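You operate a simulated robot arm through the tools that you are given. There is no shell and no other tool.

The job below is to be done with a simulated robot arm. You get a single attempt, and the scene is never put back.

JOB
Set the stop to 60 mm, slide the bright block up to it, clamp it and fit the yellow pin.
Fine: at the flat vice; the short pin with that cap goes fully into the square opening of the block; leave the other pins.

Only the result counts: the job must be done as asked and must still hold three seconds after the hand-in. Knocking over, shifting, dropping, spilling or breaking anything else fails it. A push-on lid holds only when it is set on centred and level and pressed home; a screw cap is set on level and turned clockwise until tight.

ROBOT AND FRAMES
A 6-joint arm with a two-finger parallel gripper, fixed in place. Base frame: the origin is at the foot of the arm, x ahead of it, y to its left, z up; the work surface is at about z = 86.8. Units: cm, degrees, N and s.
With the tool pointing down near the work surface it reaches from about 58 to 94 cm from the base axis. Its first joint turns from -149.0 to 149.0 degrees. Payload 3.43 kg.
The tool frame sits at the grasp point between the pads (the TCP): z along the fingers, y along the line on which they close. The tips reach 3.4 cm beyond it. The gripper opens to 12.8 cm. The fingers are 2.4 cm wide and 1.2 cm thick; the gripper's body (4.8 by 13 cm) begins 9.6 cm behind the TCP.
Orientation is told as [roll, pitch, yaw] about the base's x, y, z axes, in that order, counted from this pose: with the fingers straight down and closing along the base's y, the tool's x points along the base's -x, its y along +y and its z along -z.

CONTROLS
- The arm moves only by the tool send_rows. Its argument "rows" is a list of rows, each an object (a shift or turn left out is 0, a gripper value left out holds the last) with "fingers": the opening, from 0 (shut) to 1 (fully open); "slide": the shift along the base's x, y, z in cm, a list of three; "rot": the turn, a rotation vector about the base's x, y, z in degrees, a list of three. In form: [{"fingers": fingers, "slide": [x, y, z], "rot": [rx, ry, rz]}, ...]. A call has 1 to 20 rows; each row shifts and turns the commanded pose from where the row before left it. A row lasts 0.2 s, in which the tool goes at most 5 cm and 8.6 degrees; a call with a longer step from one row to the next is refused whole, and so is a gripper value outside its range. Where a pose cannot be reached the arm comes as near as it can. A force on the tool above 40 N (or 10 N above the force at the start of the call, whichever is more), or a blocked arm, ends the call early, and 0.2 s more pass. The fingers move at their own pace (about 10.8 cm/s each) and stop on an object; they squeeze with about 22 N. The grip force told is the motor's: it shows also when the fingers shut on nothing. Time passes only in rows, and 0.2 s behind the last, so rows that do not move let the fingers close. It gives the time, the measured TCP pose, the force on the tool (base axes), the opening and the grip force at its end, in the units of the frame above (readings bear some noise), with the torque about the TCP (base axes, N m) and any sound that the robot's microphone picked up, and new pictures: "views" is both (left out), scene, wrist or none.
- Cameras (640 x 400 px; columns grow to the right, rows downward): "scene" is fixed at [22, 49.94, 161.22]; the picture's right is [0.99, 0.16, 0.00], its down [0.14, -0.88, -0.46] and it looks along [-0.07, 0.45, -0.89] (base axes); focal length 350 px, centre (320, 200). "wrist" rides on the gripper at [7.6, -1.1, -16] in the tool frame; the picture's right is [0.15, 0.99, 0.00], its down [-0.88, 0.13, -0.46] and it looks along [-0.45, 0.07, 0.89] (tool axes); focal length 234 px, centre (320, 200).
- lift_body(by): slides the trunk up (or, below 0, down) by that many cm; the arm rides with it, the base frame stays. It gives what a move gives, with no picture.
- locate(camera, pixels): for up to 12 pixels [column, row] of the newest picture of that camera ("zoom" is the newest enlarged one), the place [x, y, z] in the base frame of the surface seen there, good to about 0.2 cm. It takes no simulated time.
- zoom(camera, box): a new picture of the part [left, top, right, bottom] of that camera's present view, enlarged. It takes no simulated time.
- job_done(): hands the job in; it is judged then, once.

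Leave the gripper open and the arm clear of the work at the hand-in unless told otherwise.

The tools are called as name(argument=value, ...) on one line, values as JSON. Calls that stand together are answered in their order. send_rows: Moves the arm, as the interface text tells. Its arguments: {"type":"object","properties":{"rows":{"type":"array","items":{"type":"object","properties":{"fingers":{"type":"number"},"slide":{"type":"array","items":{"type":"number"}},"rot":{"type":"array","items":{"type":"number"}}}}},"views":{"type":"string","enum":["both","scene","wrist","none"]}},"required":["rows"]} The other tools are called the same way: lift_body (by) slides the trunk up or down; locate (camera, pixels) gives the place of the surface under pixels of a picture; zoom (camera, box) takes an enlarged picture of a part of a camera's view; job_done () hands the job in.

At the start:

```text
clock: 0.0
tool_pos: [10.95, 81.51, 118.01]
tcp_rot: [0.0, -0.1, 0.0]
contact_force: [0.4, 0.6, 0.3]
torque: [0.0, 0.01, 0.01]
finger_gap: 12.79
finger_force: 0.0
trunk travel left (down, up): [-67.5, 3.5]
```

scene: 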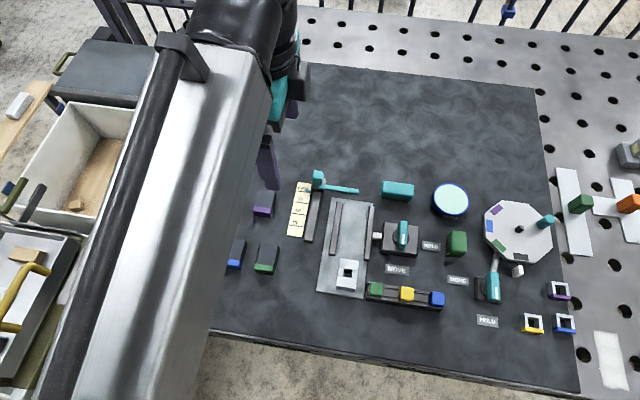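
wrist: 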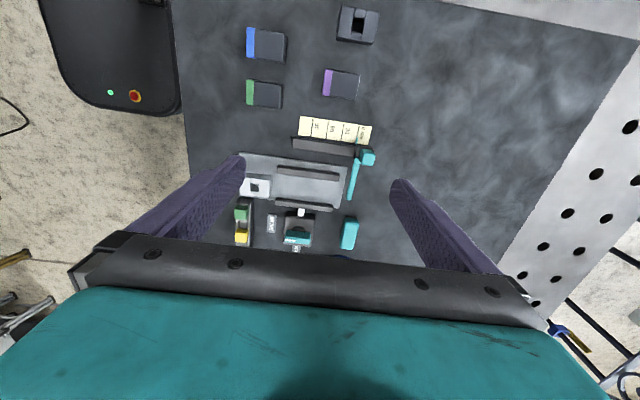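

I see a bench with a vice (plate about 345,245), a scale at (298,210), a stop, a pin rack at (405,295), and other items. First I'll zoom in on the scene for details.

zoom(camera="scene", box=[270, 160, 430, 320])

zoom(camera="scene", box=[420, 170, 600, 350])

zoom(camera="wrist", box=[220, 100, 400, 260])

```text
2.50 times, centred on (350, 240) of scene
```

zoom: 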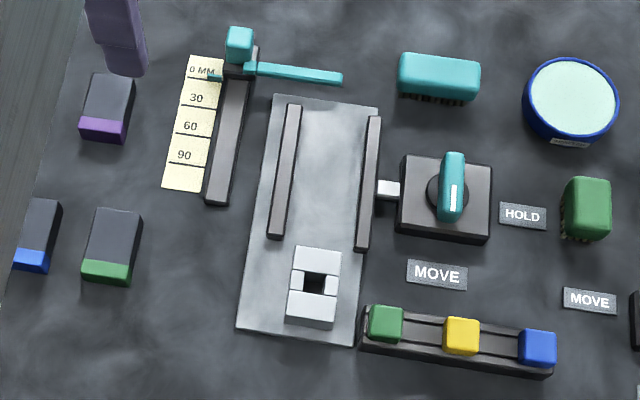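

```text
2.22 times, centred on (510, 260) of scene
```

zoom: 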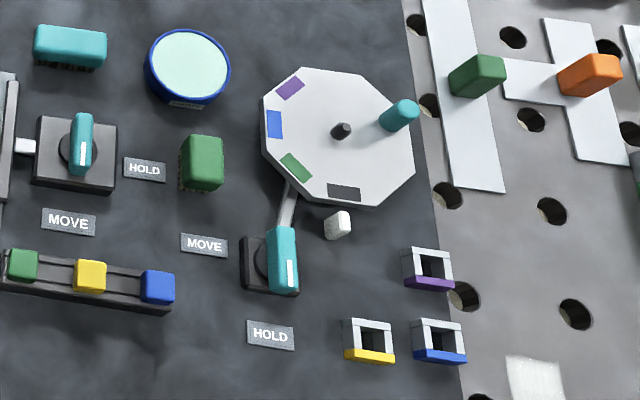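

```text
2.50 times, centred on (310, 180) of wrist
```

zoom: 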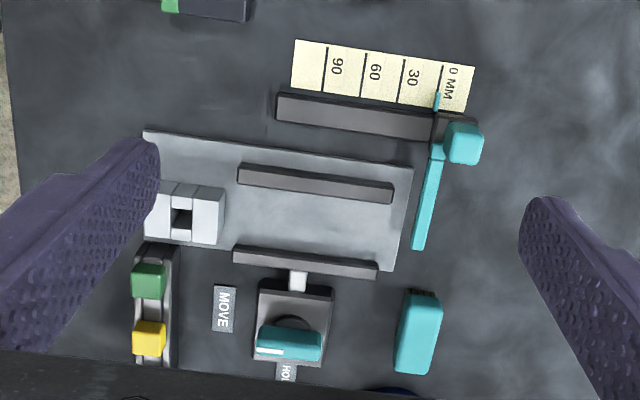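

The flat vice has jaws along y, a bright block at its near end, the stop carriage at 0 mm, and a knob whose white mark points to MOVE. Next I'll measure key points.

zoom(camera="scene", box=[280, 160, 380, 240])

locate(camera="scene", pixels=[[318, 176], [330, 189], [352, 190], [324, 186], [313, 220], [310, 240], [339, 205], [335, 250], [369, 210], [365, 255], [345, 230], [300, 190]])

```text
5.00 times, centred on (330, 200) of scene
```

zoom: 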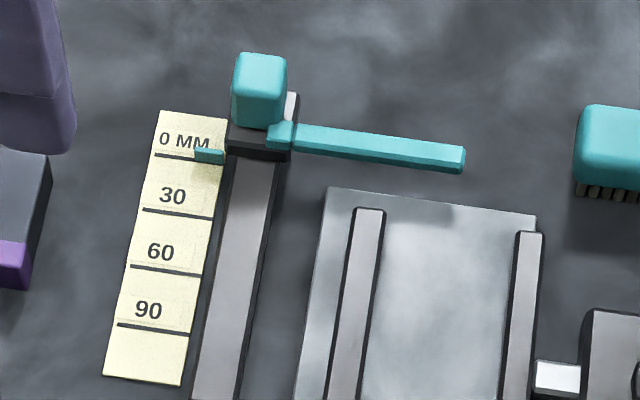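

```text
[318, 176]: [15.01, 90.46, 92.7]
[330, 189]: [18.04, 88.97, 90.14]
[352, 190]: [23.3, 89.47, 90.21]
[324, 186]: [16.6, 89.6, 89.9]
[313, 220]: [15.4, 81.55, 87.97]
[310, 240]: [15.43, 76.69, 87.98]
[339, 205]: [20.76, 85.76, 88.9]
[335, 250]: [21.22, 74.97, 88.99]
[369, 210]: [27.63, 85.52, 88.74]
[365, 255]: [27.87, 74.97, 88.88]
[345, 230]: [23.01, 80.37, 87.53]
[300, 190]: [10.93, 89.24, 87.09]
```

I'll read the scale lines, pointer and arm positions off this enlarged picture.

locate(camera="zoom", pixels=[[160, 155], [215, 160], [145, 209], [208, 218], [132, 265], [198, 275], [118, 324], [185, 333], [200, 155], [222, 157], [300, 148], [455, 168]])

locate(camera="zoom", pixels=[[240, 62], [280, 62], [240, 118], [280, 118], [232, 150], [285, 155], [300, 128], [460, 150], [245, 160], [225, 395], [370, 220], [528, 240]])

zoom(camera="scene", box=[320, 230, 460, 320])

```text
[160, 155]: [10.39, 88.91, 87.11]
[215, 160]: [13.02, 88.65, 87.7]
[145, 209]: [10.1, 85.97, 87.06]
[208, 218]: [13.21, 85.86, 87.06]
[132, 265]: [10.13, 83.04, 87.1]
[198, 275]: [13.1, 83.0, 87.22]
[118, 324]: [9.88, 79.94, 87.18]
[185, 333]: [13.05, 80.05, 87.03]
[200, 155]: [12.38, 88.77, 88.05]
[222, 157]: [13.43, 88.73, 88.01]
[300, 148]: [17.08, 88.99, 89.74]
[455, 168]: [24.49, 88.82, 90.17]
```

```text
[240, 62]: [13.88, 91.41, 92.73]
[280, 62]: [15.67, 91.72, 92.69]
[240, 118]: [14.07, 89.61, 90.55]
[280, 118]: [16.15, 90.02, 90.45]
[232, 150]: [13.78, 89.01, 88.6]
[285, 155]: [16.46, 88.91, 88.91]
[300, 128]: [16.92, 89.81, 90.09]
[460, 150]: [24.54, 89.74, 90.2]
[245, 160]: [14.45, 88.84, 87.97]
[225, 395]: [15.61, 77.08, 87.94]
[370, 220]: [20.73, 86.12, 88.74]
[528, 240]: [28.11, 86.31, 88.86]
```

```text
4.44 times, centred on (390, 275) of scene
```

zoom: 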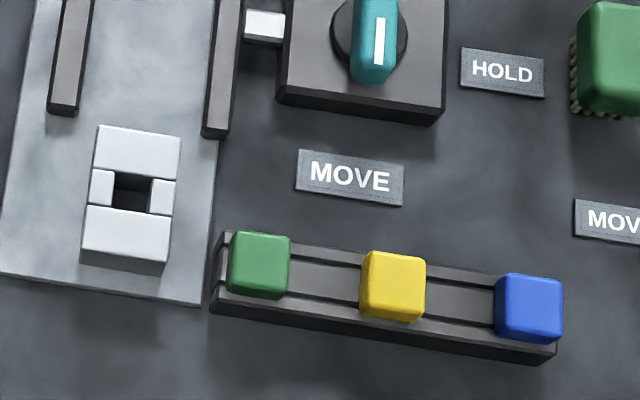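

Scale lines are at y ≈ 88.9, 85.9, 83.0, 80.0 with the pointer at about 88.75. I'll now measure the vice, block and pin geometry more exactly.

locate(camera="zoom", pixels=[[100, 128], [178, 140], [88, 208], [168, 222], [83, 252], [164, 266], [96, 175], [170, 185], [132, 190], [65, 105], [215, 128], [132, 150]])

locate(camera="zoom", pixels=[[372, 256], [420, 262], [366, 308], [418, 316], [395, 283], [260, 263], [530, 305], [330, 260], [330, 300], [465, 280], [240, 15], [360, 75]])

zoom(camera="scene", box=[360, 205, 440, 255])

```text
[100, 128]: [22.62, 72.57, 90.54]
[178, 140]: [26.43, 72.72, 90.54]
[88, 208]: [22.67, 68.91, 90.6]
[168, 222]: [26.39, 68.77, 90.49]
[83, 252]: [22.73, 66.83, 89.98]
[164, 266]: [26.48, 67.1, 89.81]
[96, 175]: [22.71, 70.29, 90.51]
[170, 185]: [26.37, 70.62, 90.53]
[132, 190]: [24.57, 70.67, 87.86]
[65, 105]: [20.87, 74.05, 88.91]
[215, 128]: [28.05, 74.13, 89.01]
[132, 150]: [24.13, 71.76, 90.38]
```

```text
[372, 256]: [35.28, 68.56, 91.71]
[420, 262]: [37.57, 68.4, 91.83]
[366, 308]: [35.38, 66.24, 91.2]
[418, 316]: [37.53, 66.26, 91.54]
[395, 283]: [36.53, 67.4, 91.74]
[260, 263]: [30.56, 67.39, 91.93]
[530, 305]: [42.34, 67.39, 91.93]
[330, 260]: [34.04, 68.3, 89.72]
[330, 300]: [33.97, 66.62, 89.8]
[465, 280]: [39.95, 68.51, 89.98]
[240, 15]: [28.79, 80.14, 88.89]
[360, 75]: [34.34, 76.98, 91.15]
```

```text
8.00 times, centred on (400, 230) of scene
```

zoom: 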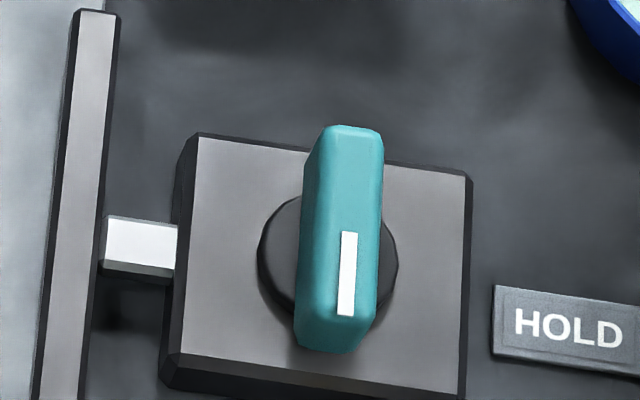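

locate(camera="zoom", pixels=[[340, 135], [335, 335], [320, 150], [372, 150], [312, 320], [365, 325], [345, 230], [275, 250], [385, 290], [240, 300], [110, 100], [70, 350]])

zoom(camera="scene", box=[330, 190, 390, 230])

zoom(camera="scene", box=[310, 235, 390, 305])

```text
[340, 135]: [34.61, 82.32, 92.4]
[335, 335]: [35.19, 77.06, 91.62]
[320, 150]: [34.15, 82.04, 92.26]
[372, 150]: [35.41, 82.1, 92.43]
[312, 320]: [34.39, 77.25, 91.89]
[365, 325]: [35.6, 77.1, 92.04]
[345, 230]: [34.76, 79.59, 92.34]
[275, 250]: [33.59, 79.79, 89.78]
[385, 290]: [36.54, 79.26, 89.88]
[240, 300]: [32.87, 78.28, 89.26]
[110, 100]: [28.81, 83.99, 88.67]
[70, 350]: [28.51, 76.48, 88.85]
```

```text
10.00 times, centred on (360, 210) of scene
```

zoom: 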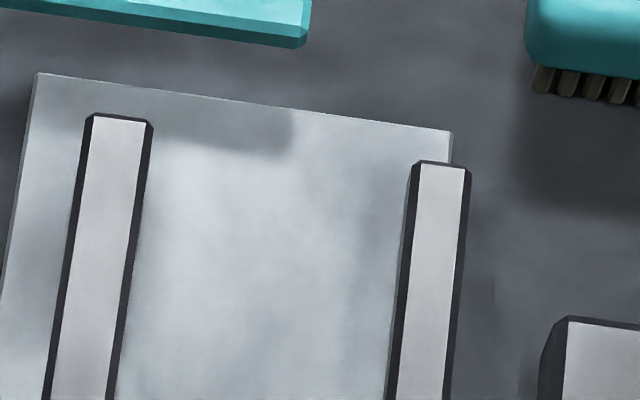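

```text
5.71 times, centred on (350, 270) of scene
```

zoom: 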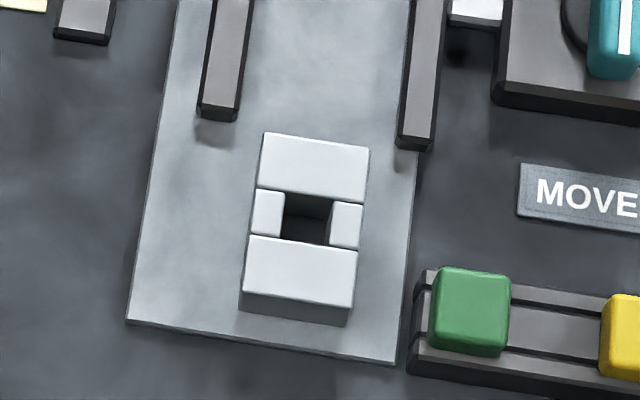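

Let me measure the jaw inner faces, block edges and hole, and bed corners.

locate(camera="zoom", pixels=[[132, 320], [392, 360], [235, 100], [402, 128], [265, 138], [365, 152], [247, 288], [350, 302], [286, 194], [328, 200], [284, 236], [325, 242]])

zoom(camera="scene", box=[330, 190, 390, 230])

```text
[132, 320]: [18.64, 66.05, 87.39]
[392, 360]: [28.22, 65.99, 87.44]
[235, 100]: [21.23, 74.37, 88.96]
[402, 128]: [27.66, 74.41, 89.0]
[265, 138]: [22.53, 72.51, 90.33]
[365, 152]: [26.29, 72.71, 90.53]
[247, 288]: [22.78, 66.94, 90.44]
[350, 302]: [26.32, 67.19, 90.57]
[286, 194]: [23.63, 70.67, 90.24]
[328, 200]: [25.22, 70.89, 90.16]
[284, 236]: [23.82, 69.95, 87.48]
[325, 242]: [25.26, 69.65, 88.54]
```

```text
10.00 times, centred on (360, 210) of scene
```

zoom: 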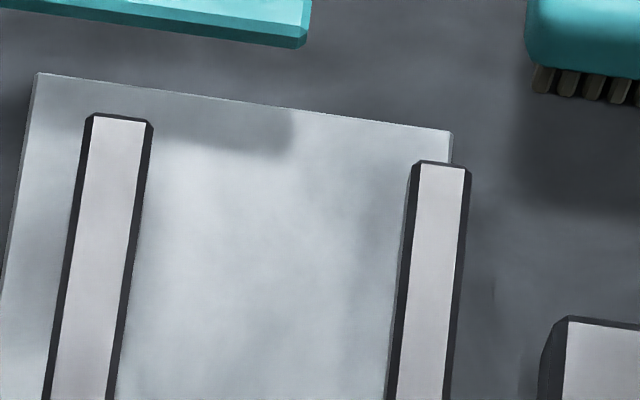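

locate(camera="zoom", pixels=[[38, 76], [448, 134], [95, 118], [147, 124], [415, 165], [465, 170], [140, 200], [402, 240], [50, 395], [105, 395], [400, 395], [445, 395]])

```text
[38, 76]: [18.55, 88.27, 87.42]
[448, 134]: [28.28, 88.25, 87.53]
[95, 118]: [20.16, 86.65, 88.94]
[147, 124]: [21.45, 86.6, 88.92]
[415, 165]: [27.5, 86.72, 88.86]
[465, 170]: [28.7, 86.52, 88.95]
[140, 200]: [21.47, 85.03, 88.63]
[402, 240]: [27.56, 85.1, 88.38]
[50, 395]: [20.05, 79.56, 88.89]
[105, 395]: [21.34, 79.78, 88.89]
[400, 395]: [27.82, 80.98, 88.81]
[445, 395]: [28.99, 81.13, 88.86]
```

Everything is axis-aligned: jaw inner faces x≈21.45 and 27.5 (tops z≈88.95), block x 22.6–26.4, y 67.0–72.7, top 90.55. The stop knob is at about (14.8, 90.6), top z 92.7. I'm moving above the stop knob with partly open fingers and will look again.

send_rows(rows=[{"fingers": 0.4, "slide": [0.77, 1.82, -3.4]}, {"slide": [0.77, 1.82, -3.4]}, {"slide": [0.77, 1.82, -3.4]}, {"slide": [0.77, 1.82, -3.4]}, {"slide": [0.77, 1.82, -3.4]}, {}])

```text
clock: 1.4
tool_pos: [14.61, 88.95, 100.89]
tcp_rot: [0.1, 0.0, 0.0]
contact_force: [0.4, -0.4, 0.1]
torque: [-0.01, -0.06, -0.01]
finger_gap: 5.11
finger_force: 0.1
out of reach, approached as far as the arm can: row 5
trunk travel left (down, up): [-67.5, 3.5]
```

scene: 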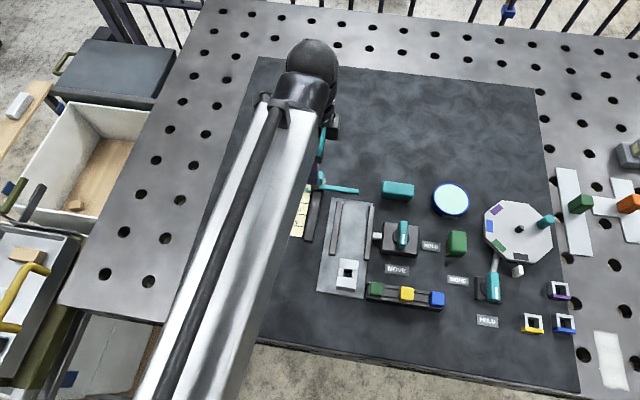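
wrist: 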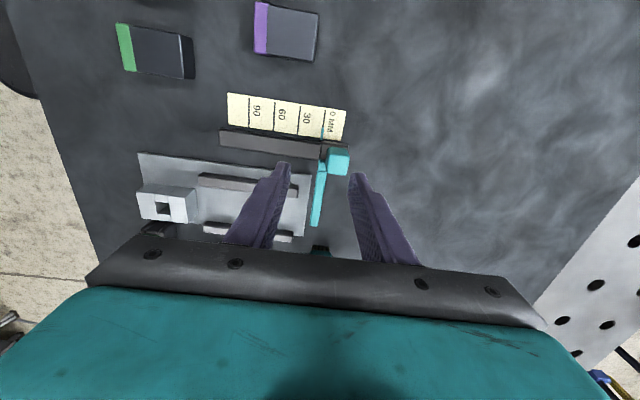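

The arm ran out of reach at (14.6, 88.95, 100.9). I'll raise the tool relative to the trunk, then lower the trunk to gain reach.

send_rows(rows=[{"slide": [0, -0.5, 4]}, {"slide": [0, -0.5, 4]}, {"slide": [0, 0, 4]}, {"slide": [0, 0, 4]}], views="none")

lift_body(by=-18)

```text
clock: 2.4
tool_pos: [14.38, 86.54, 116.5]
tcp_rot: [0.0, 0.0, 0.0]
contact_force: [-0.1, -0.7, 0.8]
torque: [-0.03, 0.04, -0.02]
finger_gap: 5.15
finger_force: 0.1
out of reach, approached as far as the arm can: row 3, 4
trunk travel left (down, up): [-67.5, 3.5]
```

```text
clock: 4.4
tool_pos: [14.37, 86.69, 98.52]
tcp_rot: [0.1, 0.0, 0.0]
contact_force: [-0.1, 0.4, 0.5]
torque: [0.0, 0.01, 0.02]
finger_gap: 5.13
finger_force: 0.1
trunk travel left (down, up): [-49.5, 21.5]
```

Reach gets smaller as the tool goes higher relative to the trunk, so the trunk should go up instead. I'm raising it.

lift_body(by=21)

send_rows(rows=[{"slide": [0.1, 0, -4.5]}, {"slide": [0.1, 0, -4.5]}, {"slide": [0.1, 0, -4.5]}, {"slide": [0.1, 0.5, -4.5]}, {"slide": [0, 1, -3]}, {"slide": [0, 1, -0.5]}, {"slide": [0, 1, 0]}, {}])

```text
clock: 6.7
tool_pos: [14.35, 86.61, 119.52]
tcp_rot: [0.1, 0.0, 0.0]
contact_force: [0.1, 0.2, 0.8]
torque: [0.01, -0.03, 0.0]
finger_gap: 5.12
finger_force: 0.2
trunk travel left (down, up): [-70.5, 0.5]
```

```text
clock: 8.4
tool_pos: [14.72, 89.19, 97.98]
tcp_rot: [0.0, 0.0, -0.1]
contact_force: [-0.7, 0.4, 0.4]
torque: [-0.03, 0.04, 0.0]
finger_gap: 5.14
finger_force: 0.1
out of reach, approached as far as the arm can: row 7
trunk travel left (down, up): [-70.5, 0.5]
```

scene: 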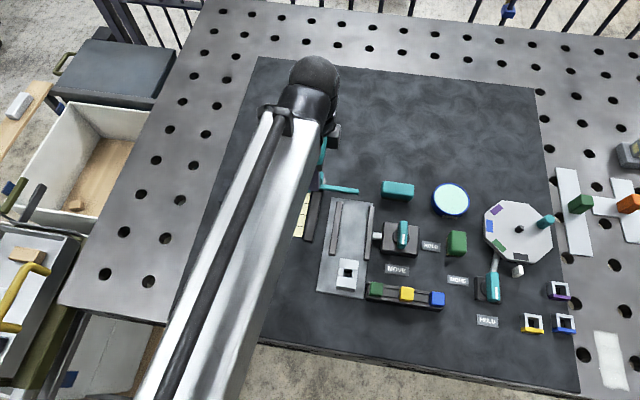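
wrist: 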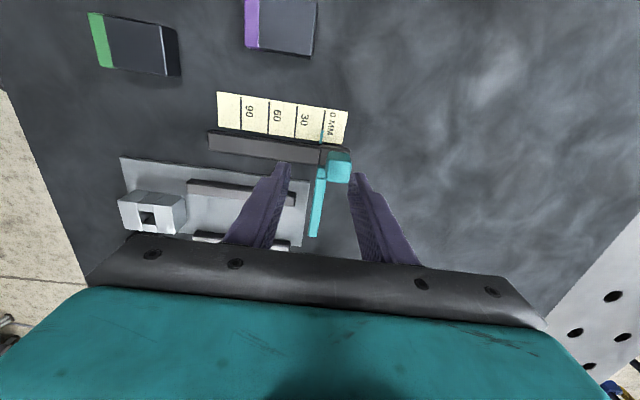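

The tool is at (14.7, 89.2, 98). I'll zoom in with the wrist camera on the stop carriage.

zoom(camera="wrist", box=[280, 90, 380, 190])

locate(camera="wrist", pixels=[[330, 155], [349, 155], [330, 175], [348, 178], [322, 135], [338, 166], [318, 200], [323, 200], [325, 128], [299, 125], [271, 121], [243, 117]])

```text
4.00 times, centred on (330, 140) of wrist
```

zoom: 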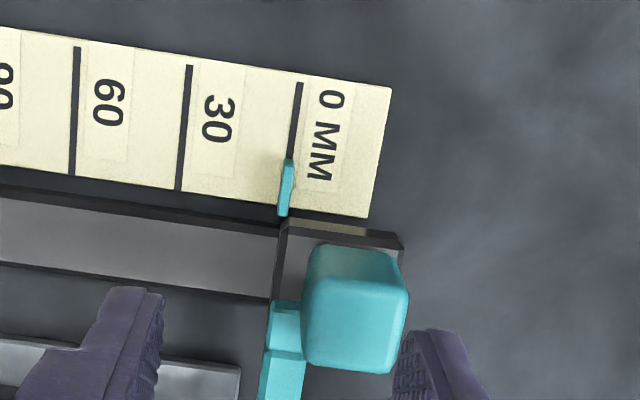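

```text
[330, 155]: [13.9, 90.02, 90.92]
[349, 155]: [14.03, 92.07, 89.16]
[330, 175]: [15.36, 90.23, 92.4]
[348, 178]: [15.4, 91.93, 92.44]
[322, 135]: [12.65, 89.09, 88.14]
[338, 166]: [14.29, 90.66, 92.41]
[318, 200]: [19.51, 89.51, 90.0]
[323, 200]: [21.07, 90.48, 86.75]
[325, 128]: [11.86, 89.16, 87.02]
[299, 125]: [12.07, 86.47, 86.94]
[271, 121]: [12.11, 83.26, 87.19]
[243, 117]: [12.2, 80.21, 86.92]
```

The pointer sits on the 0 line and the lines are 3 cm apart. I'll open the fingers wider and descend over the knob to TCP z≈94.3.

send_rows(rows=[{"fingers": 0.55, "slide": [0.1, 0, 0]}, {"slide": [0, 0, 0]}, {"slide": [0, 0, -1.2]}, {"slide": [0, 0, -1.2]}, {"slide": [0, 0, -1.3]}, {}], views="wrist")

```text
clock: 9.8
tool_pos: [14.95, 89.01, 94.34]
tcp_rot: [0.3, 0.0, 0.0]
contact_force: [-0.5, 0.2, 0.7]
torque: [0.03, -0.03, 0.0]
finger_gap: 7.04
finger_force: 0.1
trunk travel left (down, up): [-70.5, 0.5]
```

wrist: 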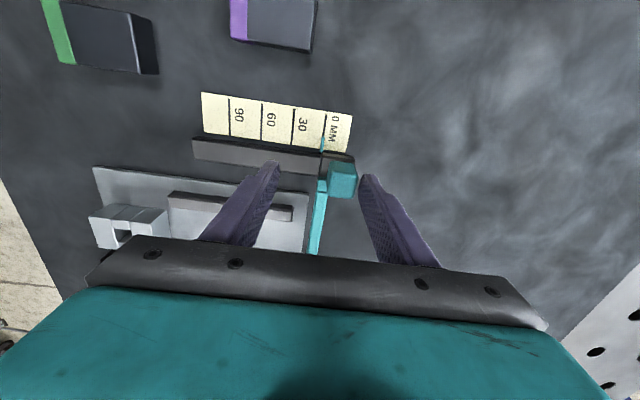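

The knob sits between the fingers, nearer the far one. I'll shift +y to centre, then close gently.

send_rows(rows=[{"slide": [0, 0.7, 0]}, {"slide": [0, 0.7, 0]}, {}], views="wrist")

```text
clock: 10.7
tool_pos: [14.81, 89.08, 94.44]
tcp_rot: [0.4, 0.0, 0.0]
contact_force: [0.4, -0.5, -0.1]
torque: [-0.02, -0.01, 0.0]
finger_gap: 7.05
finger_force: 0.1
out of reach, approached as far as the arm can: row 1, 2
trunk travel left (down, up): [-70.5, 0.5]
```

wrist: 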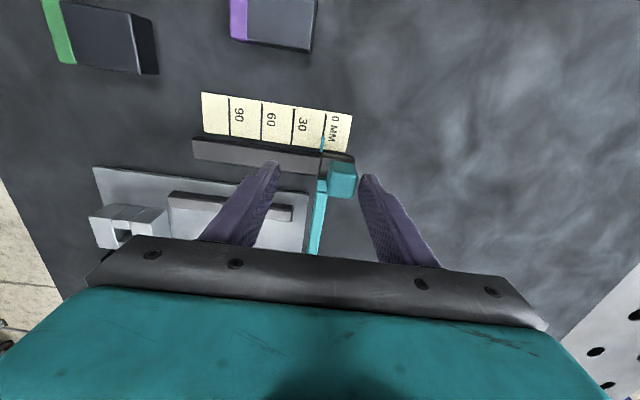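

I'm at the reach limit (about 90.3 cm), but the far finger is already past the knob. I'll close, which will draw the carriage slightly toward -y, and grip it.

send_rows(rows=[{"fingers": 0.3}, {"fingers": 0.05}, {}, {}], views="wrist")

```text
clock: 11.7
tool_pos: [14.9, 88.99, 94.3]
tcp_rot: [0.1, 0.1, 0.1]
contact_force: [-0.2, -1.3, -1.3]
torque: [-0.32, -0.08, -0.01]
finger_gap: 2.38
finger_force: 45.4
trunk travel left (down, up): [-70.5, 0.5]
```

wrist: 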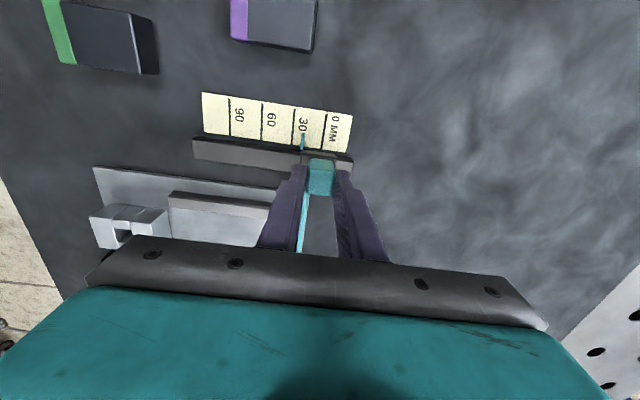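

The carriage moved with the closing; the gap is 2.38. I'll zoom in on the pointer.

zoom(camera="wrist", box=[220, 85, 360, 175])

locate(camera="zoom", pixels=[[377, 230], [382, 255], [378, 270], [366, 140], [360, 200], [230, 140], [215, 195], [90, 120], [80, 160], [500, 150]])

```text
4.44 times, centred on (290, 130) of wrist
```

zoom: 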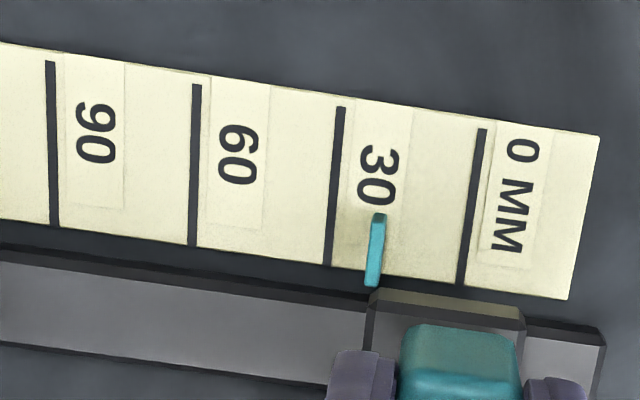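

```text
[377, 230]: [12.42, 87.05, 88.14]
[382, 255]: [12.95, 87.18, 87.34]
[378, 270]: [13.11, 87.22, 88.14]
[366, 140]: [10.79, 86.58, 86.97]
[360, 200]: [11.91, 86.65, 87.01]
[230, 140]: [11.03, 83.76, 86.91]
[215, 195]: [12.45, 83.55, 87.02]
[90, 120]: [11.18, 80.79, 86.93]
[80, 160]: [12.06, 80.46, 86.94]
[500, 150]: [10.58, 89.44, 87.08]
```

I'll measure the lines themselves in this picture.

locate(camera="zoom", pixels=[[340, 110], [329, 260], [196, 90], [192, 240], [50, 65], [54, 222], [481, 135], [462, 280], [372, 245], [380, 245], [366, 283], [377, 283]])

```text
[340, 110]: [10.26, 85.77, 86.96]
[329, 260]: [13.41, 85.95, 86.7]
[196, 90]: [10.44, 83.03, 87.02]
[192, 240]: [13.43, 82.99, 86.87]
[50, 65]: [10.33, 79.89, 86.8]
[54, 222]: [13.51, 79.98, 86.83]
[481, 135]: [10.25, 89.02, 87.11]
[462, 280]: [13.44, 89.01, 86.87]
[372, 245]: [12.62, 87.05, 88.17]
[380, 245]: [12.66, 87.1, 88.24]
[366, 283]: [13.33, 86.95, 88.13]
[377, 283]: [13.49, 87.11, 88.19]
```

The 60 line is at y ≈ 82.98 and the pointer at ≈ 87.06, so about 4.08 cm remain. I'll drag it 3.9 cm first, then check.

send_rows(rows=[{"slide": [0, -0.65, 0]}, {"slide": [0, -0.65, 0]}, {"slide": [0, -0.65, 0]}, {"slide": [0, -0.65, 0]}, {"slide": [0, -0.65, 0]}, {"slide": [0, -0.65, 0]}, {}, {}], views="both")

zoom(camera="wrist", box=[270, 100, 370, 170])

```text
clock: 13.4
tool_pos: [14.87, 85.11, 94.35]
tcp_rot: [0.0, 0.0, 0.1]
contact_force: [-2.2, -7.0, -1.0]
torque: [-0.39, -0.14, -0.01]
finger_gap: 2.35
finger_force: 45.0
trunk travel left (down, up): [-70.5, 0.5]
```

scene: 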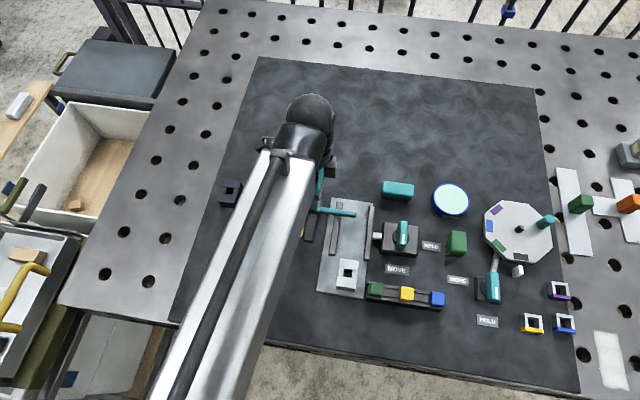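
wrist: 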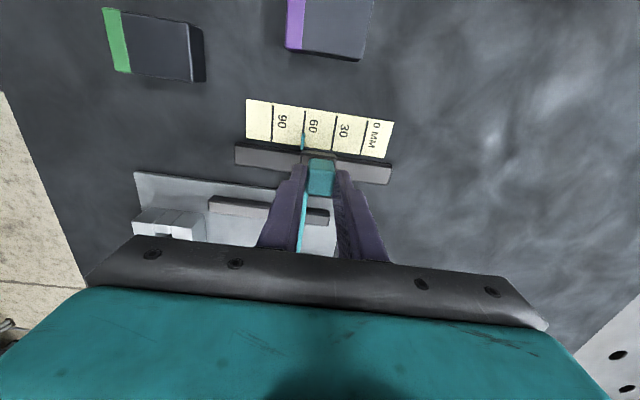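

```text
5.71 times, centred on (320, 135) of wrist
```

zoom: 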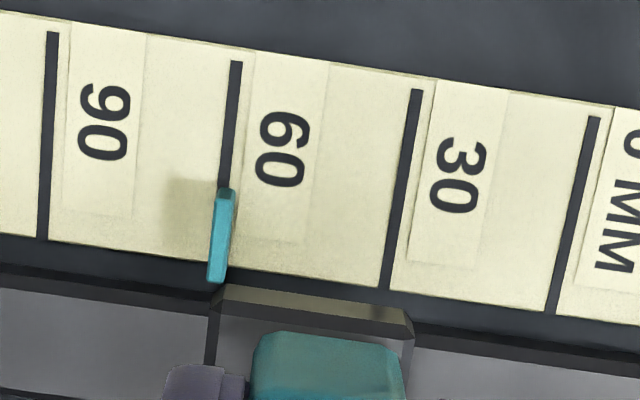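

Seen from the wrist camera the pointer is now nearly on the 60 line. I'll measure it, since the pointer stands above the scale and there is parallax.

locate(camera="zoom", pixels=[[236, 70], [231, 120], [227, 170], [222, 215], [228, 215], [214, 265], [222, 265], [50, 50], [43, 220], [415, 100], [385, 275], [220, 240]])

```text
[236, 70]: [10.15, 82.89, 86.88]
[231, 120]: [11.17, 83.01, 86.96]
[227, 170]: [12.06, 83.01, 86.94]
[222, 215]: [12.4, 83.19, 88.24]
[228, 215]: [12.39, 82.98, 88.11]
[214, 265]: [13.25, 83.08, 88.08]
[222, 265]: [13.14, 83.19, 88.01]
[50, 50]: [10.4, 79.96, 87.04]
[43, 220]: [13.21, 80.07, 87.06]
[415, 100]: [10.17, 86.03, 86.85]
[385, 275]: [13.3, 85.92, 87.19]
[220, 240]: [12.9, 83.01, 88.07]
```

The pointer averages y ≈ 83.09 against the line at ≈ 82.98. I'll nudge it -0.12 cm.

send_rows(rows=[{"slide": [0, -0.12, 0]}, {}, {}], views="wrist")

zoom(camera="wrist", box=[280, 100, 330, 160])

```text
clock: 14.2
tool_pos: [14.81, 85.06, 94.31]
tcp_rot: [0.0, 0.0, 0.0]
contact_force: [-1.4, -4.8, -3.1]
torque: [-0.13, 0.06, 0.02]
finger_gap: 2.34
finger_force: 44.9
trunk travel left (down, up): [-70.5, 0.5]
```

wrist: 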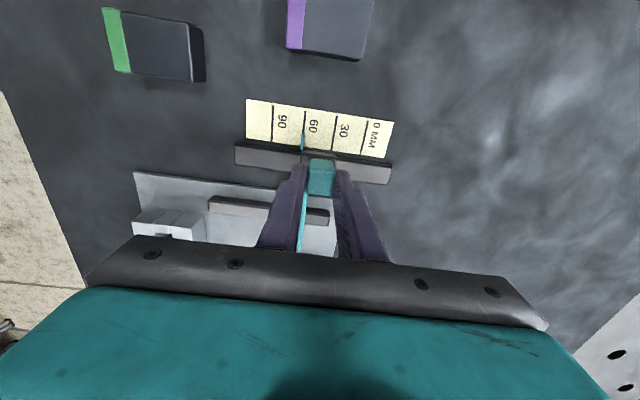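

```text
6.67 times, centred on (305, 130) of wrist
```

zoom: 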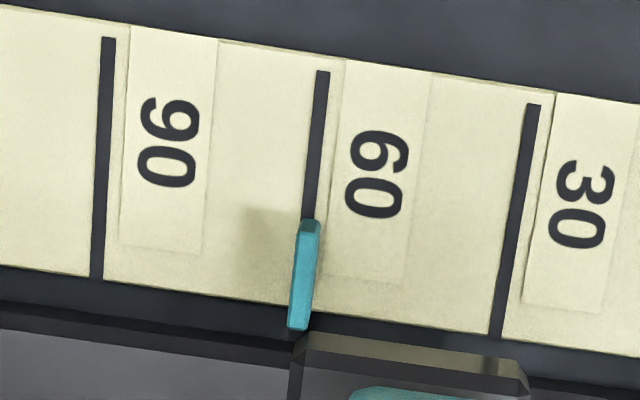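

The pointer is still about 0.08 cm short (stiction). Nudging again.

send_rows(rows=[{"slide": [0, -0.08, 0]}, {}, {}], views="wrist")

zoom(camera="wrist", box=[280, 100, 330, 160])

```text
clock: 15.1
tool_pos: [14.79, 84.91, 94.44]
tcp_rot: [0.2, 0.0, 0.1]
contact_force: [-1.5, -1.3, -2.7]
torque: [-0.05, 0.33, -0.04]
finger_gap: 2.37
finger_force: 45.3
trunk travel left (down, up): [-70.5, 0.5]
```

wrist: 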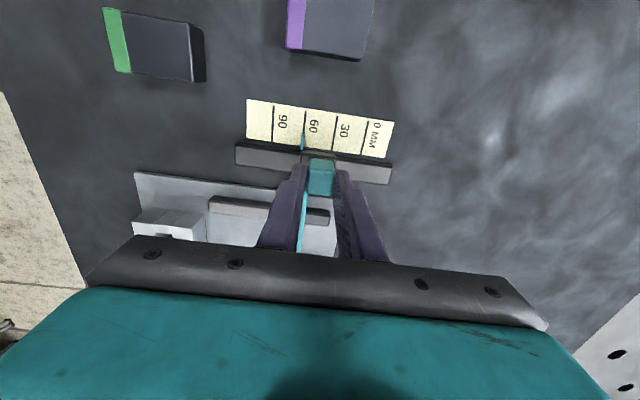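

```text
6.67 times, centred on (305, 130) of wrist
```

zoom: 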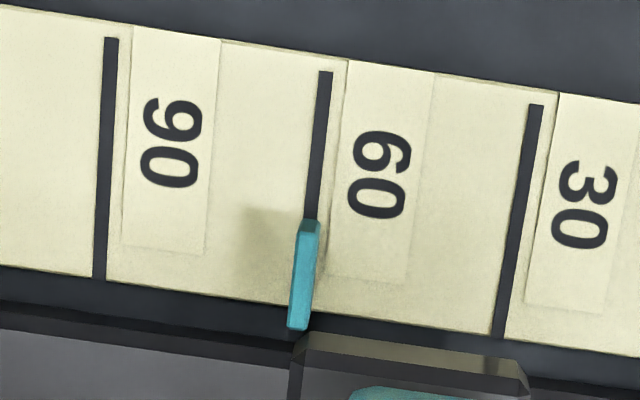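

The pointer now looks centred on the line, with about 0.4 mm of parallax left. One tiny nudge more, then I'll release and check from both cameras.

send_rows(rows=[{"slide": [0, -0.04, 0]}, {}, {}], views="wrist")

zoom(camera="wrist", box=[280, 100, 330, 160])

```text
clock: 15.8
tool_pos: [14.88, 84.98, 94.23]
tcp_rot: [0.2, 0.1, 0.1]
contact_force: [-0.7, 1.7, -0.5]
torque: [0.1, 0.16, 0.0]
finger_gap: 2.37
finger_force: 45.6
trunk travel left (down, up): [-70.5, 0.5]
```

wrist: 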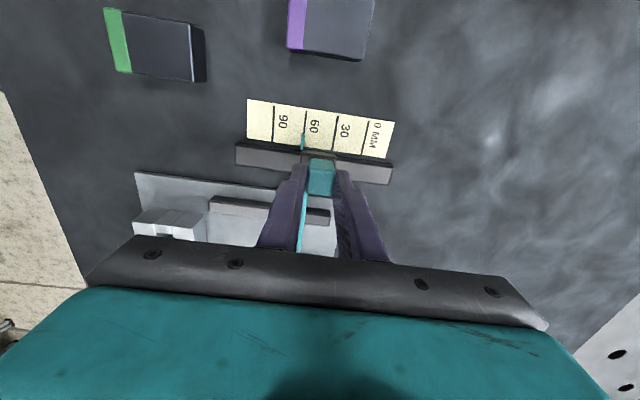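

```text
6.67 times, centred on (305, 130) of wrist
```

zoom: 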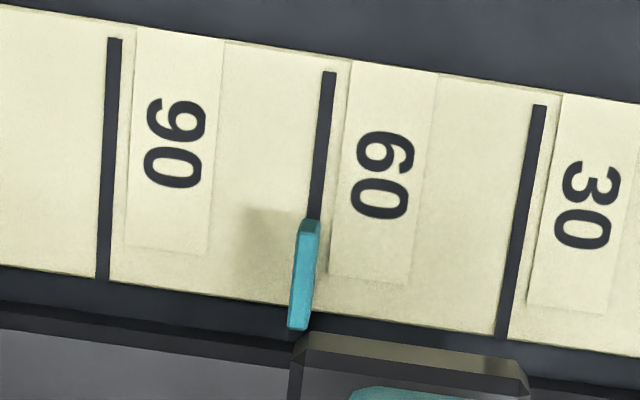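

The pointer is within about 0.2 mm of 60. Releasing the knob and rising straight up.

send_rows(rows=[{"fingers": 0.35}, {}, {"slide": [0, 0, 2]}, {"slide": [0, 0, 3]}, {"slide": [0, 0, 3]}, {}], views="both")

zoom(camera="wrist", box=[280, 90, 340, 160])

```text
clock: 17.2
tool_pos: [14.79, 84.89, 102.46]
tcp_rot: [0.0, 0.0, 0.0]
contact_force: [-0.5, -0.5, 0.5]
torque: [-0.02, -0.01, 0.0]
finger_gap: 4.49
finger_force: 0.1
trunk travel left (down, up): [-70.5, 0.5]
```

scene: 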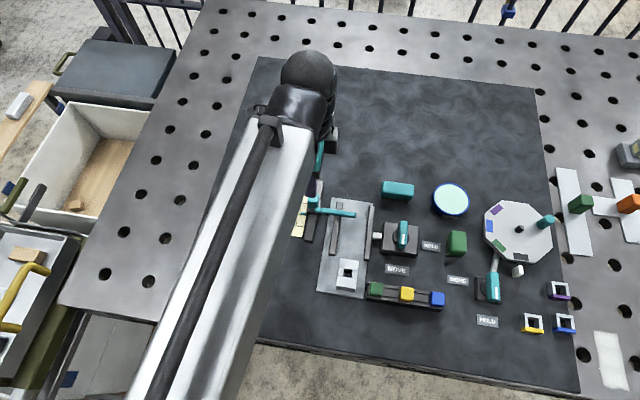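
wrist: 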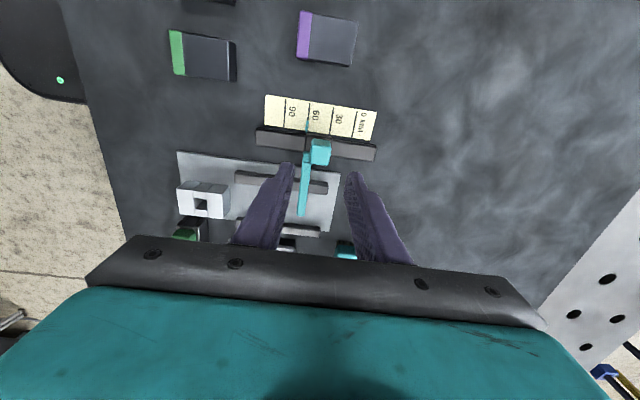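

```text
5.71 times, centred on (310, 125) of wrist
```

zoom: 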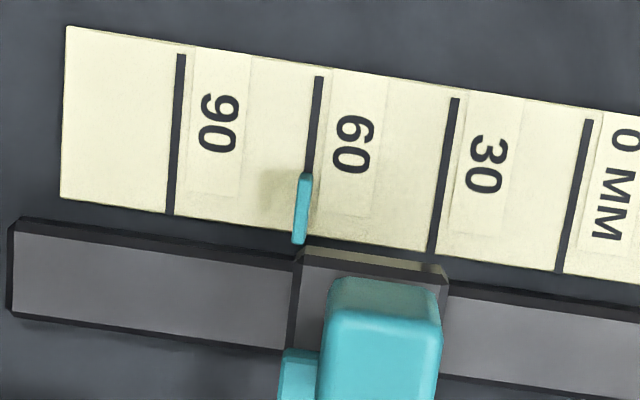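

The stop reads about 60 mm. Next I'll turn the gripper by -90° (closing along x) while moving above the bright block at (24.5, 69.9).

send_rows(rows=[{"fingers": 0.5, "slide": [0.88, -1.37, 0], "rot": [0, 0, -8.18]}, {"slide": [0.88, -1.37, 0], "rot": [0, 0, -8.18]}, {"slide": [0.88, -1.37, 0], "rot": [0, 0, -8.18]}, {"slide": [0.88, -1.37, 0], "rot": [0, 0, -8.18]}, {"slide": [0.88, -1.37, 0], "rot": [0, 0, -8.18]}, {"slide": [0.88, -1.37, 0], "rot": [0, 0, -8.18]}, {"slide": [0.88, -1.37, 0], "rot": [0, 0, -8.18]}, {"slide": [0.88, -1.37, 0], "rot": [0, 0, -8.18]}, {"slide": [0.88, -1.37, 0], "rot": [0, 0, -8.18]}, {"slide": [0.88, -1.37, 0], "rot": [0, 0, -8.18]}, {"slide": [0.88, -1.37, 0], "rot": [0, 0, -8.2]}, {}])

```text
clock: 19.9
tool_pos: [24.61, 69.89, 102.4]
tcp_rot: [0.2, 0.0, -90.1]
contact_force: [-0.7, -0.8, 1.1]
torque: [-0.02, 0.02, 0.01]
finger_gap: 6.39
finger_force: 0.0
trunk travel left (down, up): [-70.5, 0.5]
```

scene: 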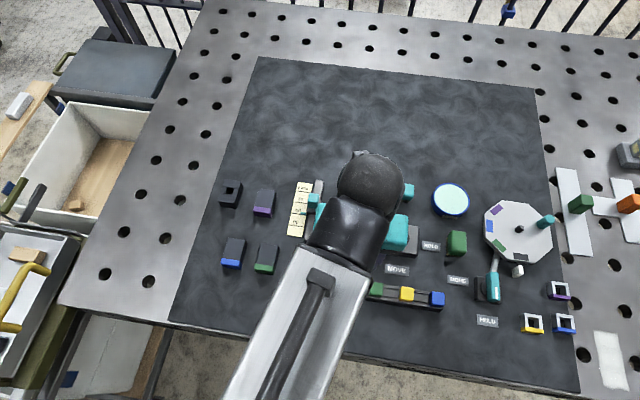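
wrist: 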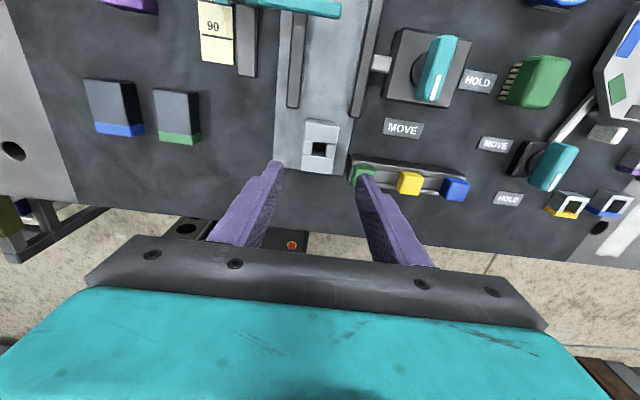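

The gripper is square above the block. I'll set the opening to ~5 cm and descend so the tips end at z≈89.3, above the jaw tops (88.95).

send_rows(rows=[{"fingers": 0.4, "slide": [-0.1, 0.2, -2.5]}, {"slide": [0, 0, -2.5]}, {"slide": [0, 0, -2.5]}, {"slide": [0, 0, -1.2]}, {}])

zoom(camera="wrist", box=[220, 100, 420, 260])

```text
clock: 21.1
tool_pos: [24.51, 70.1, 93.57]
tcp_rot: [0.2, 0.0, -90.0]
contact_force: [0.3, 0.2, -0.5]
torque: [0.0, 0.01, 0.0]
finger_gap: 5.12
finger_force: 0.0
trunk travel left (down, up): [-70.5, 0.5]
```

scene: 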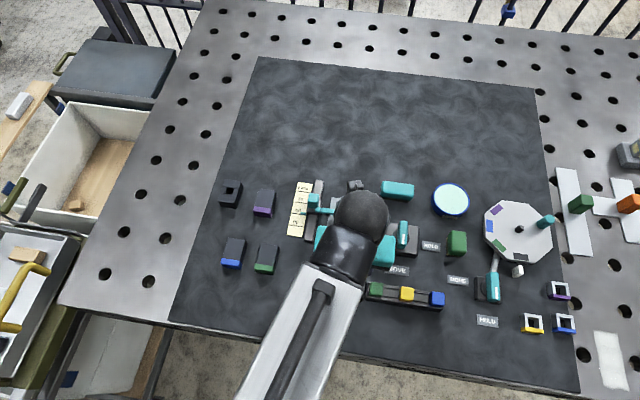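
wrist: 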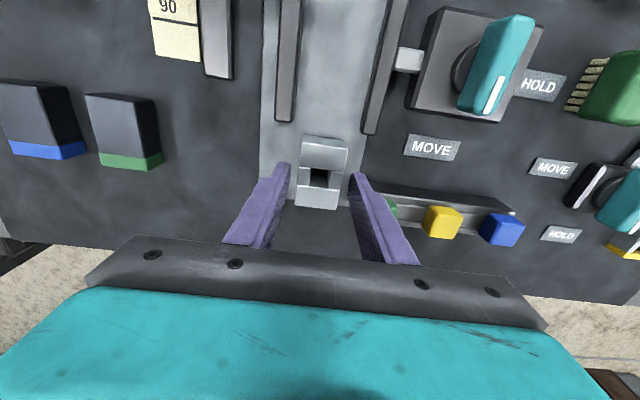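

```text
2.50 times, centred on (320, 180) of wrist
```

zoom: 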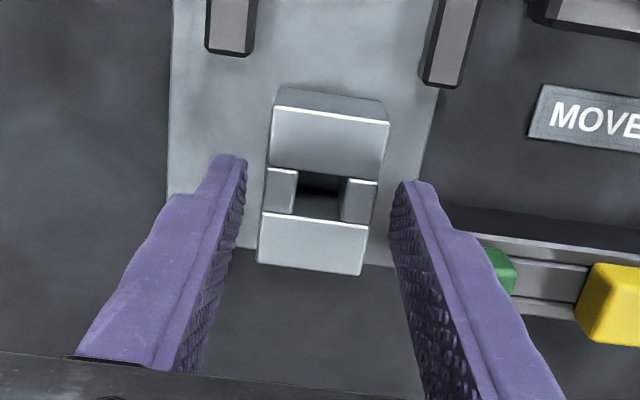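

The block is between the fingers and the tips are level with the hole. Lowering 0.85 and closing.

send_rows(rows=[{"slide": [0, 0, -0.85]}, {}, {"fingers": 0.2}, {}, {}], views="wrist")

```text
clock: 22.2
tool_pos: [24.53, 70.14, 92.7]
tcp_rot: [0.2, 0.1, -90.0]
contact_force: [-0.4, -1.4, 0.3]
torque: [-0.01, -0.05, 0.0]
finger_gap: 3.99
finger_force: 22.0
trunk travel left (down, up): [-70.5, 0.5]
```

wrist: 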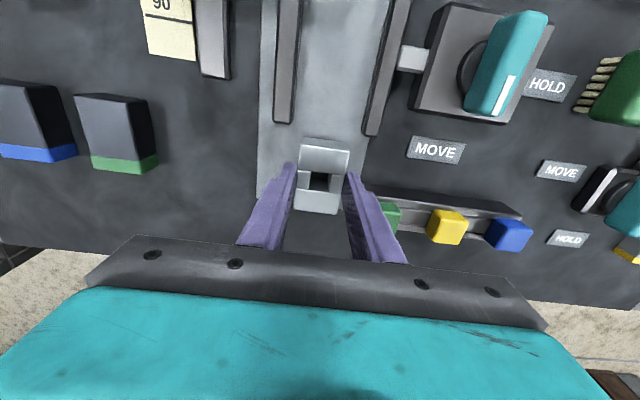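

Grip holds, width 3.99. Now I'll slide the block +y along the bed by 9 cm while easing it -0.9 in x toward the fixed jaw.

send_rows(rows=[{"slide": [0, 1, 0]}, {"slide": [0, 1, 0]}, {"slide": [0, 1, 0]}, {"slide": [-0.15, 1, 0]}, {"slide": [-0.15, 1, 0]}, {"slide": [-0.15, 1, 0]}, {"slide": [-0.15, 1, 0]}, {"slide": [-0.15, 1, 0]}, {"slide": [-0.15, 1, 0]}, {}])

zoom(camera="wrist", box=[240, 100, 400, 230])

```text
clock: 24.4
tool_pos: [23.61, 79.16, 92.85]
tcp_rot: [0.2, 0.0, -90.0]
contact_force: [0.0, -0.9, -0.1]
torque: [-0.03, 0.02, -0.01]
finger_gap: 4.0
finger_force: 21.9
trunk travel left (down, up): [-70.5, 0.5]
```

scene: 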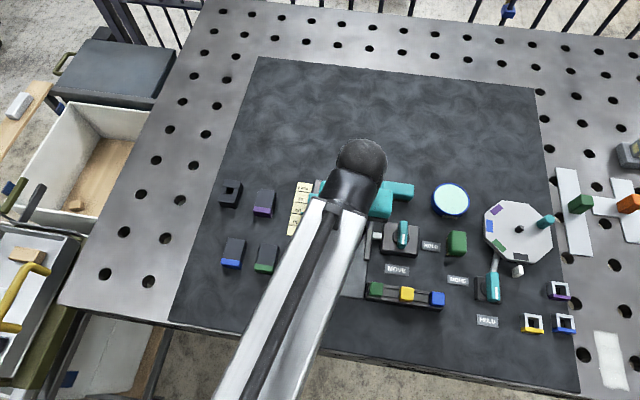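
wrist: 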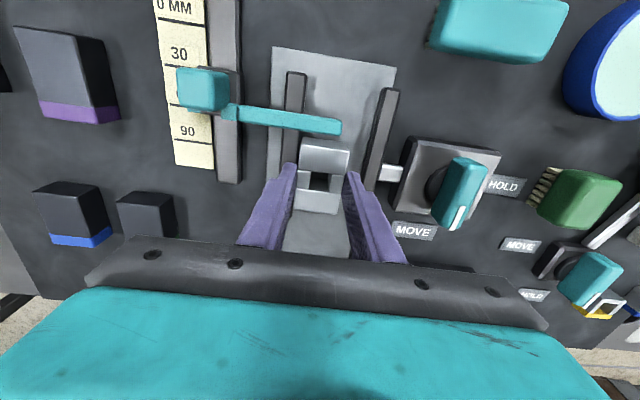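

```text
3.08 times, centred on (320, 165) of wrist
```

zoom: 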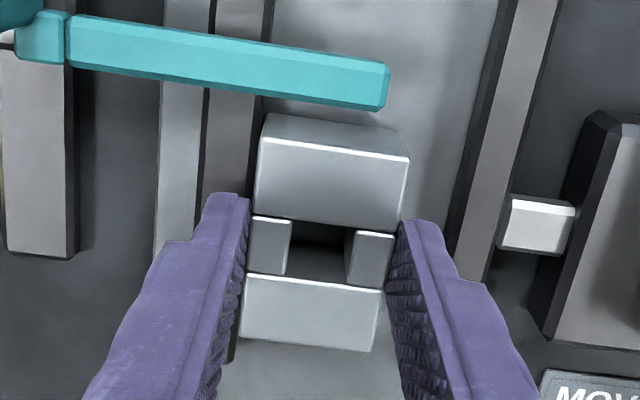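

The block has followed and the stop arm is just ahead. Measuring the remaining gap.

locate(camera="zoom", pixels=[[280, 140], [390, 155], [275, 85], [370, 102], [280, 70], [375, 85], [260, 180], [232, 120], [470, 180], [290, 225], [350, 232], [290, 275]])

```text
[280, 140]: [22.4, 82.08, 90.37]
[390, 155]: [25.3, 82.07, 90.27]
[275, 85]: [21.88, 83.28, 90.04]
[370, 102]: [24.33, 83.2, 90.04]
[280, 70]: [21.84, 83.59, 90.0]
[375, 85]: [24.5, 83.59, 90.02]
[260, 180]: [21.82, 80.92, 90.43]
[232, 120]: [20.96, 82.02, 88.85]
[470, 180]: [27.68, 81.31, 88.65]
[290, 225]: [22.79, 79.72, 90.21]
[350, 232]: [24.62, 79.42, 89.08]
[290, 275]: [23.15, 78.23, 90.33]
```

About 1.1–1.2 cm remain. I'll go 0.8 cm, then creep in small steps watching force.

send_rows(rows=[{"slide": [0, 0.4, 0]}, {"slide": [0, 0.4, 0]}, {}], views="wrist")

zoom(camera="wrist", box=[240, 100, 400, 230])

```text
clock: 25.2
tool_pos: [23.64, 79.89, 92.72]
tcp_rot: [0.2, -0.1, -90.0]
contact_force: [0.4, -0.1, -0.3]
torque: [0.02, 0.01, 0.01]
finger_gap: 3.98
finger_force: 22.1
trunk travel left (down, up): [-70.5, 0.5]
```

wrist: 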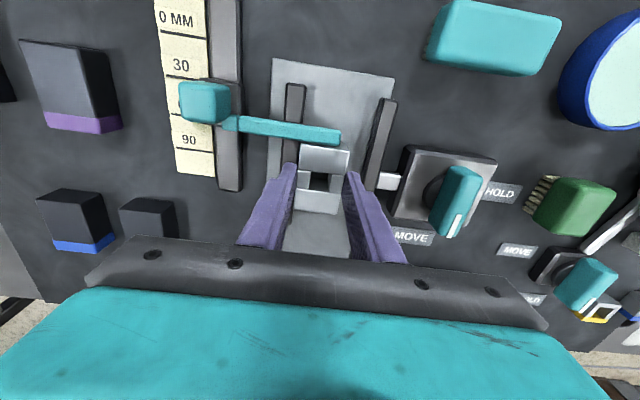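

```text
3.08 times, centred on (320, 165) of wrist
```

zoom: 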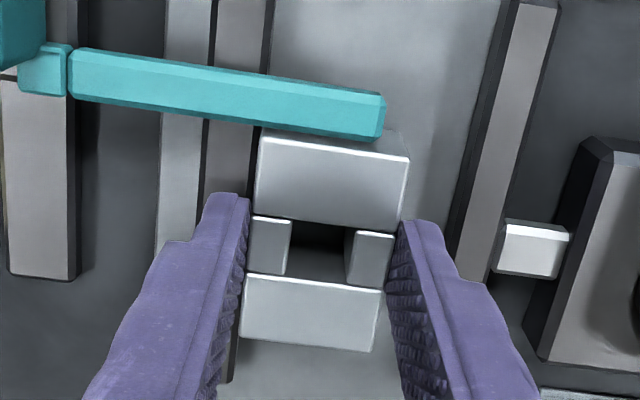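

About 0.3 cm left. Creeping 0.2.

send_rows(rows=[{"slide": [0, 0.1, 0]}, {}, {"slide": [0, 0.1, 0]}, {}], views="wrist")

zoom(camera="wrist", box=[280, 110, 370, 180])

```text
clock: 26.2
tool_pos: [23.63, 80.16, 92.69]
tcp_rot: [0.3, -0.1, -90.1]
contact_force: [0.1, -1.5, -0.4]
torque: [-0.03, -0.02, -0.01]
finger_gap: 3.99
finger_force: 21.9
trunk travel left (down, up): [-70.5, 0.5]
```

wrist: 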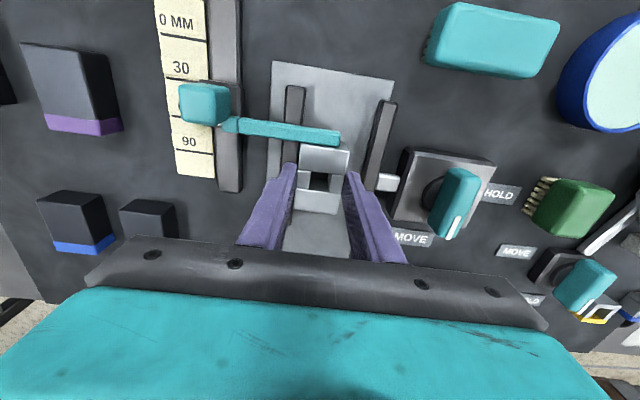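

```text
5.71 times, centred on (325, 145) of wrist
```

zoom: 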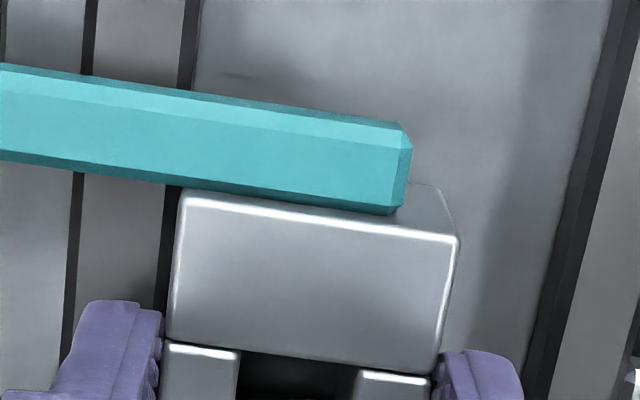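

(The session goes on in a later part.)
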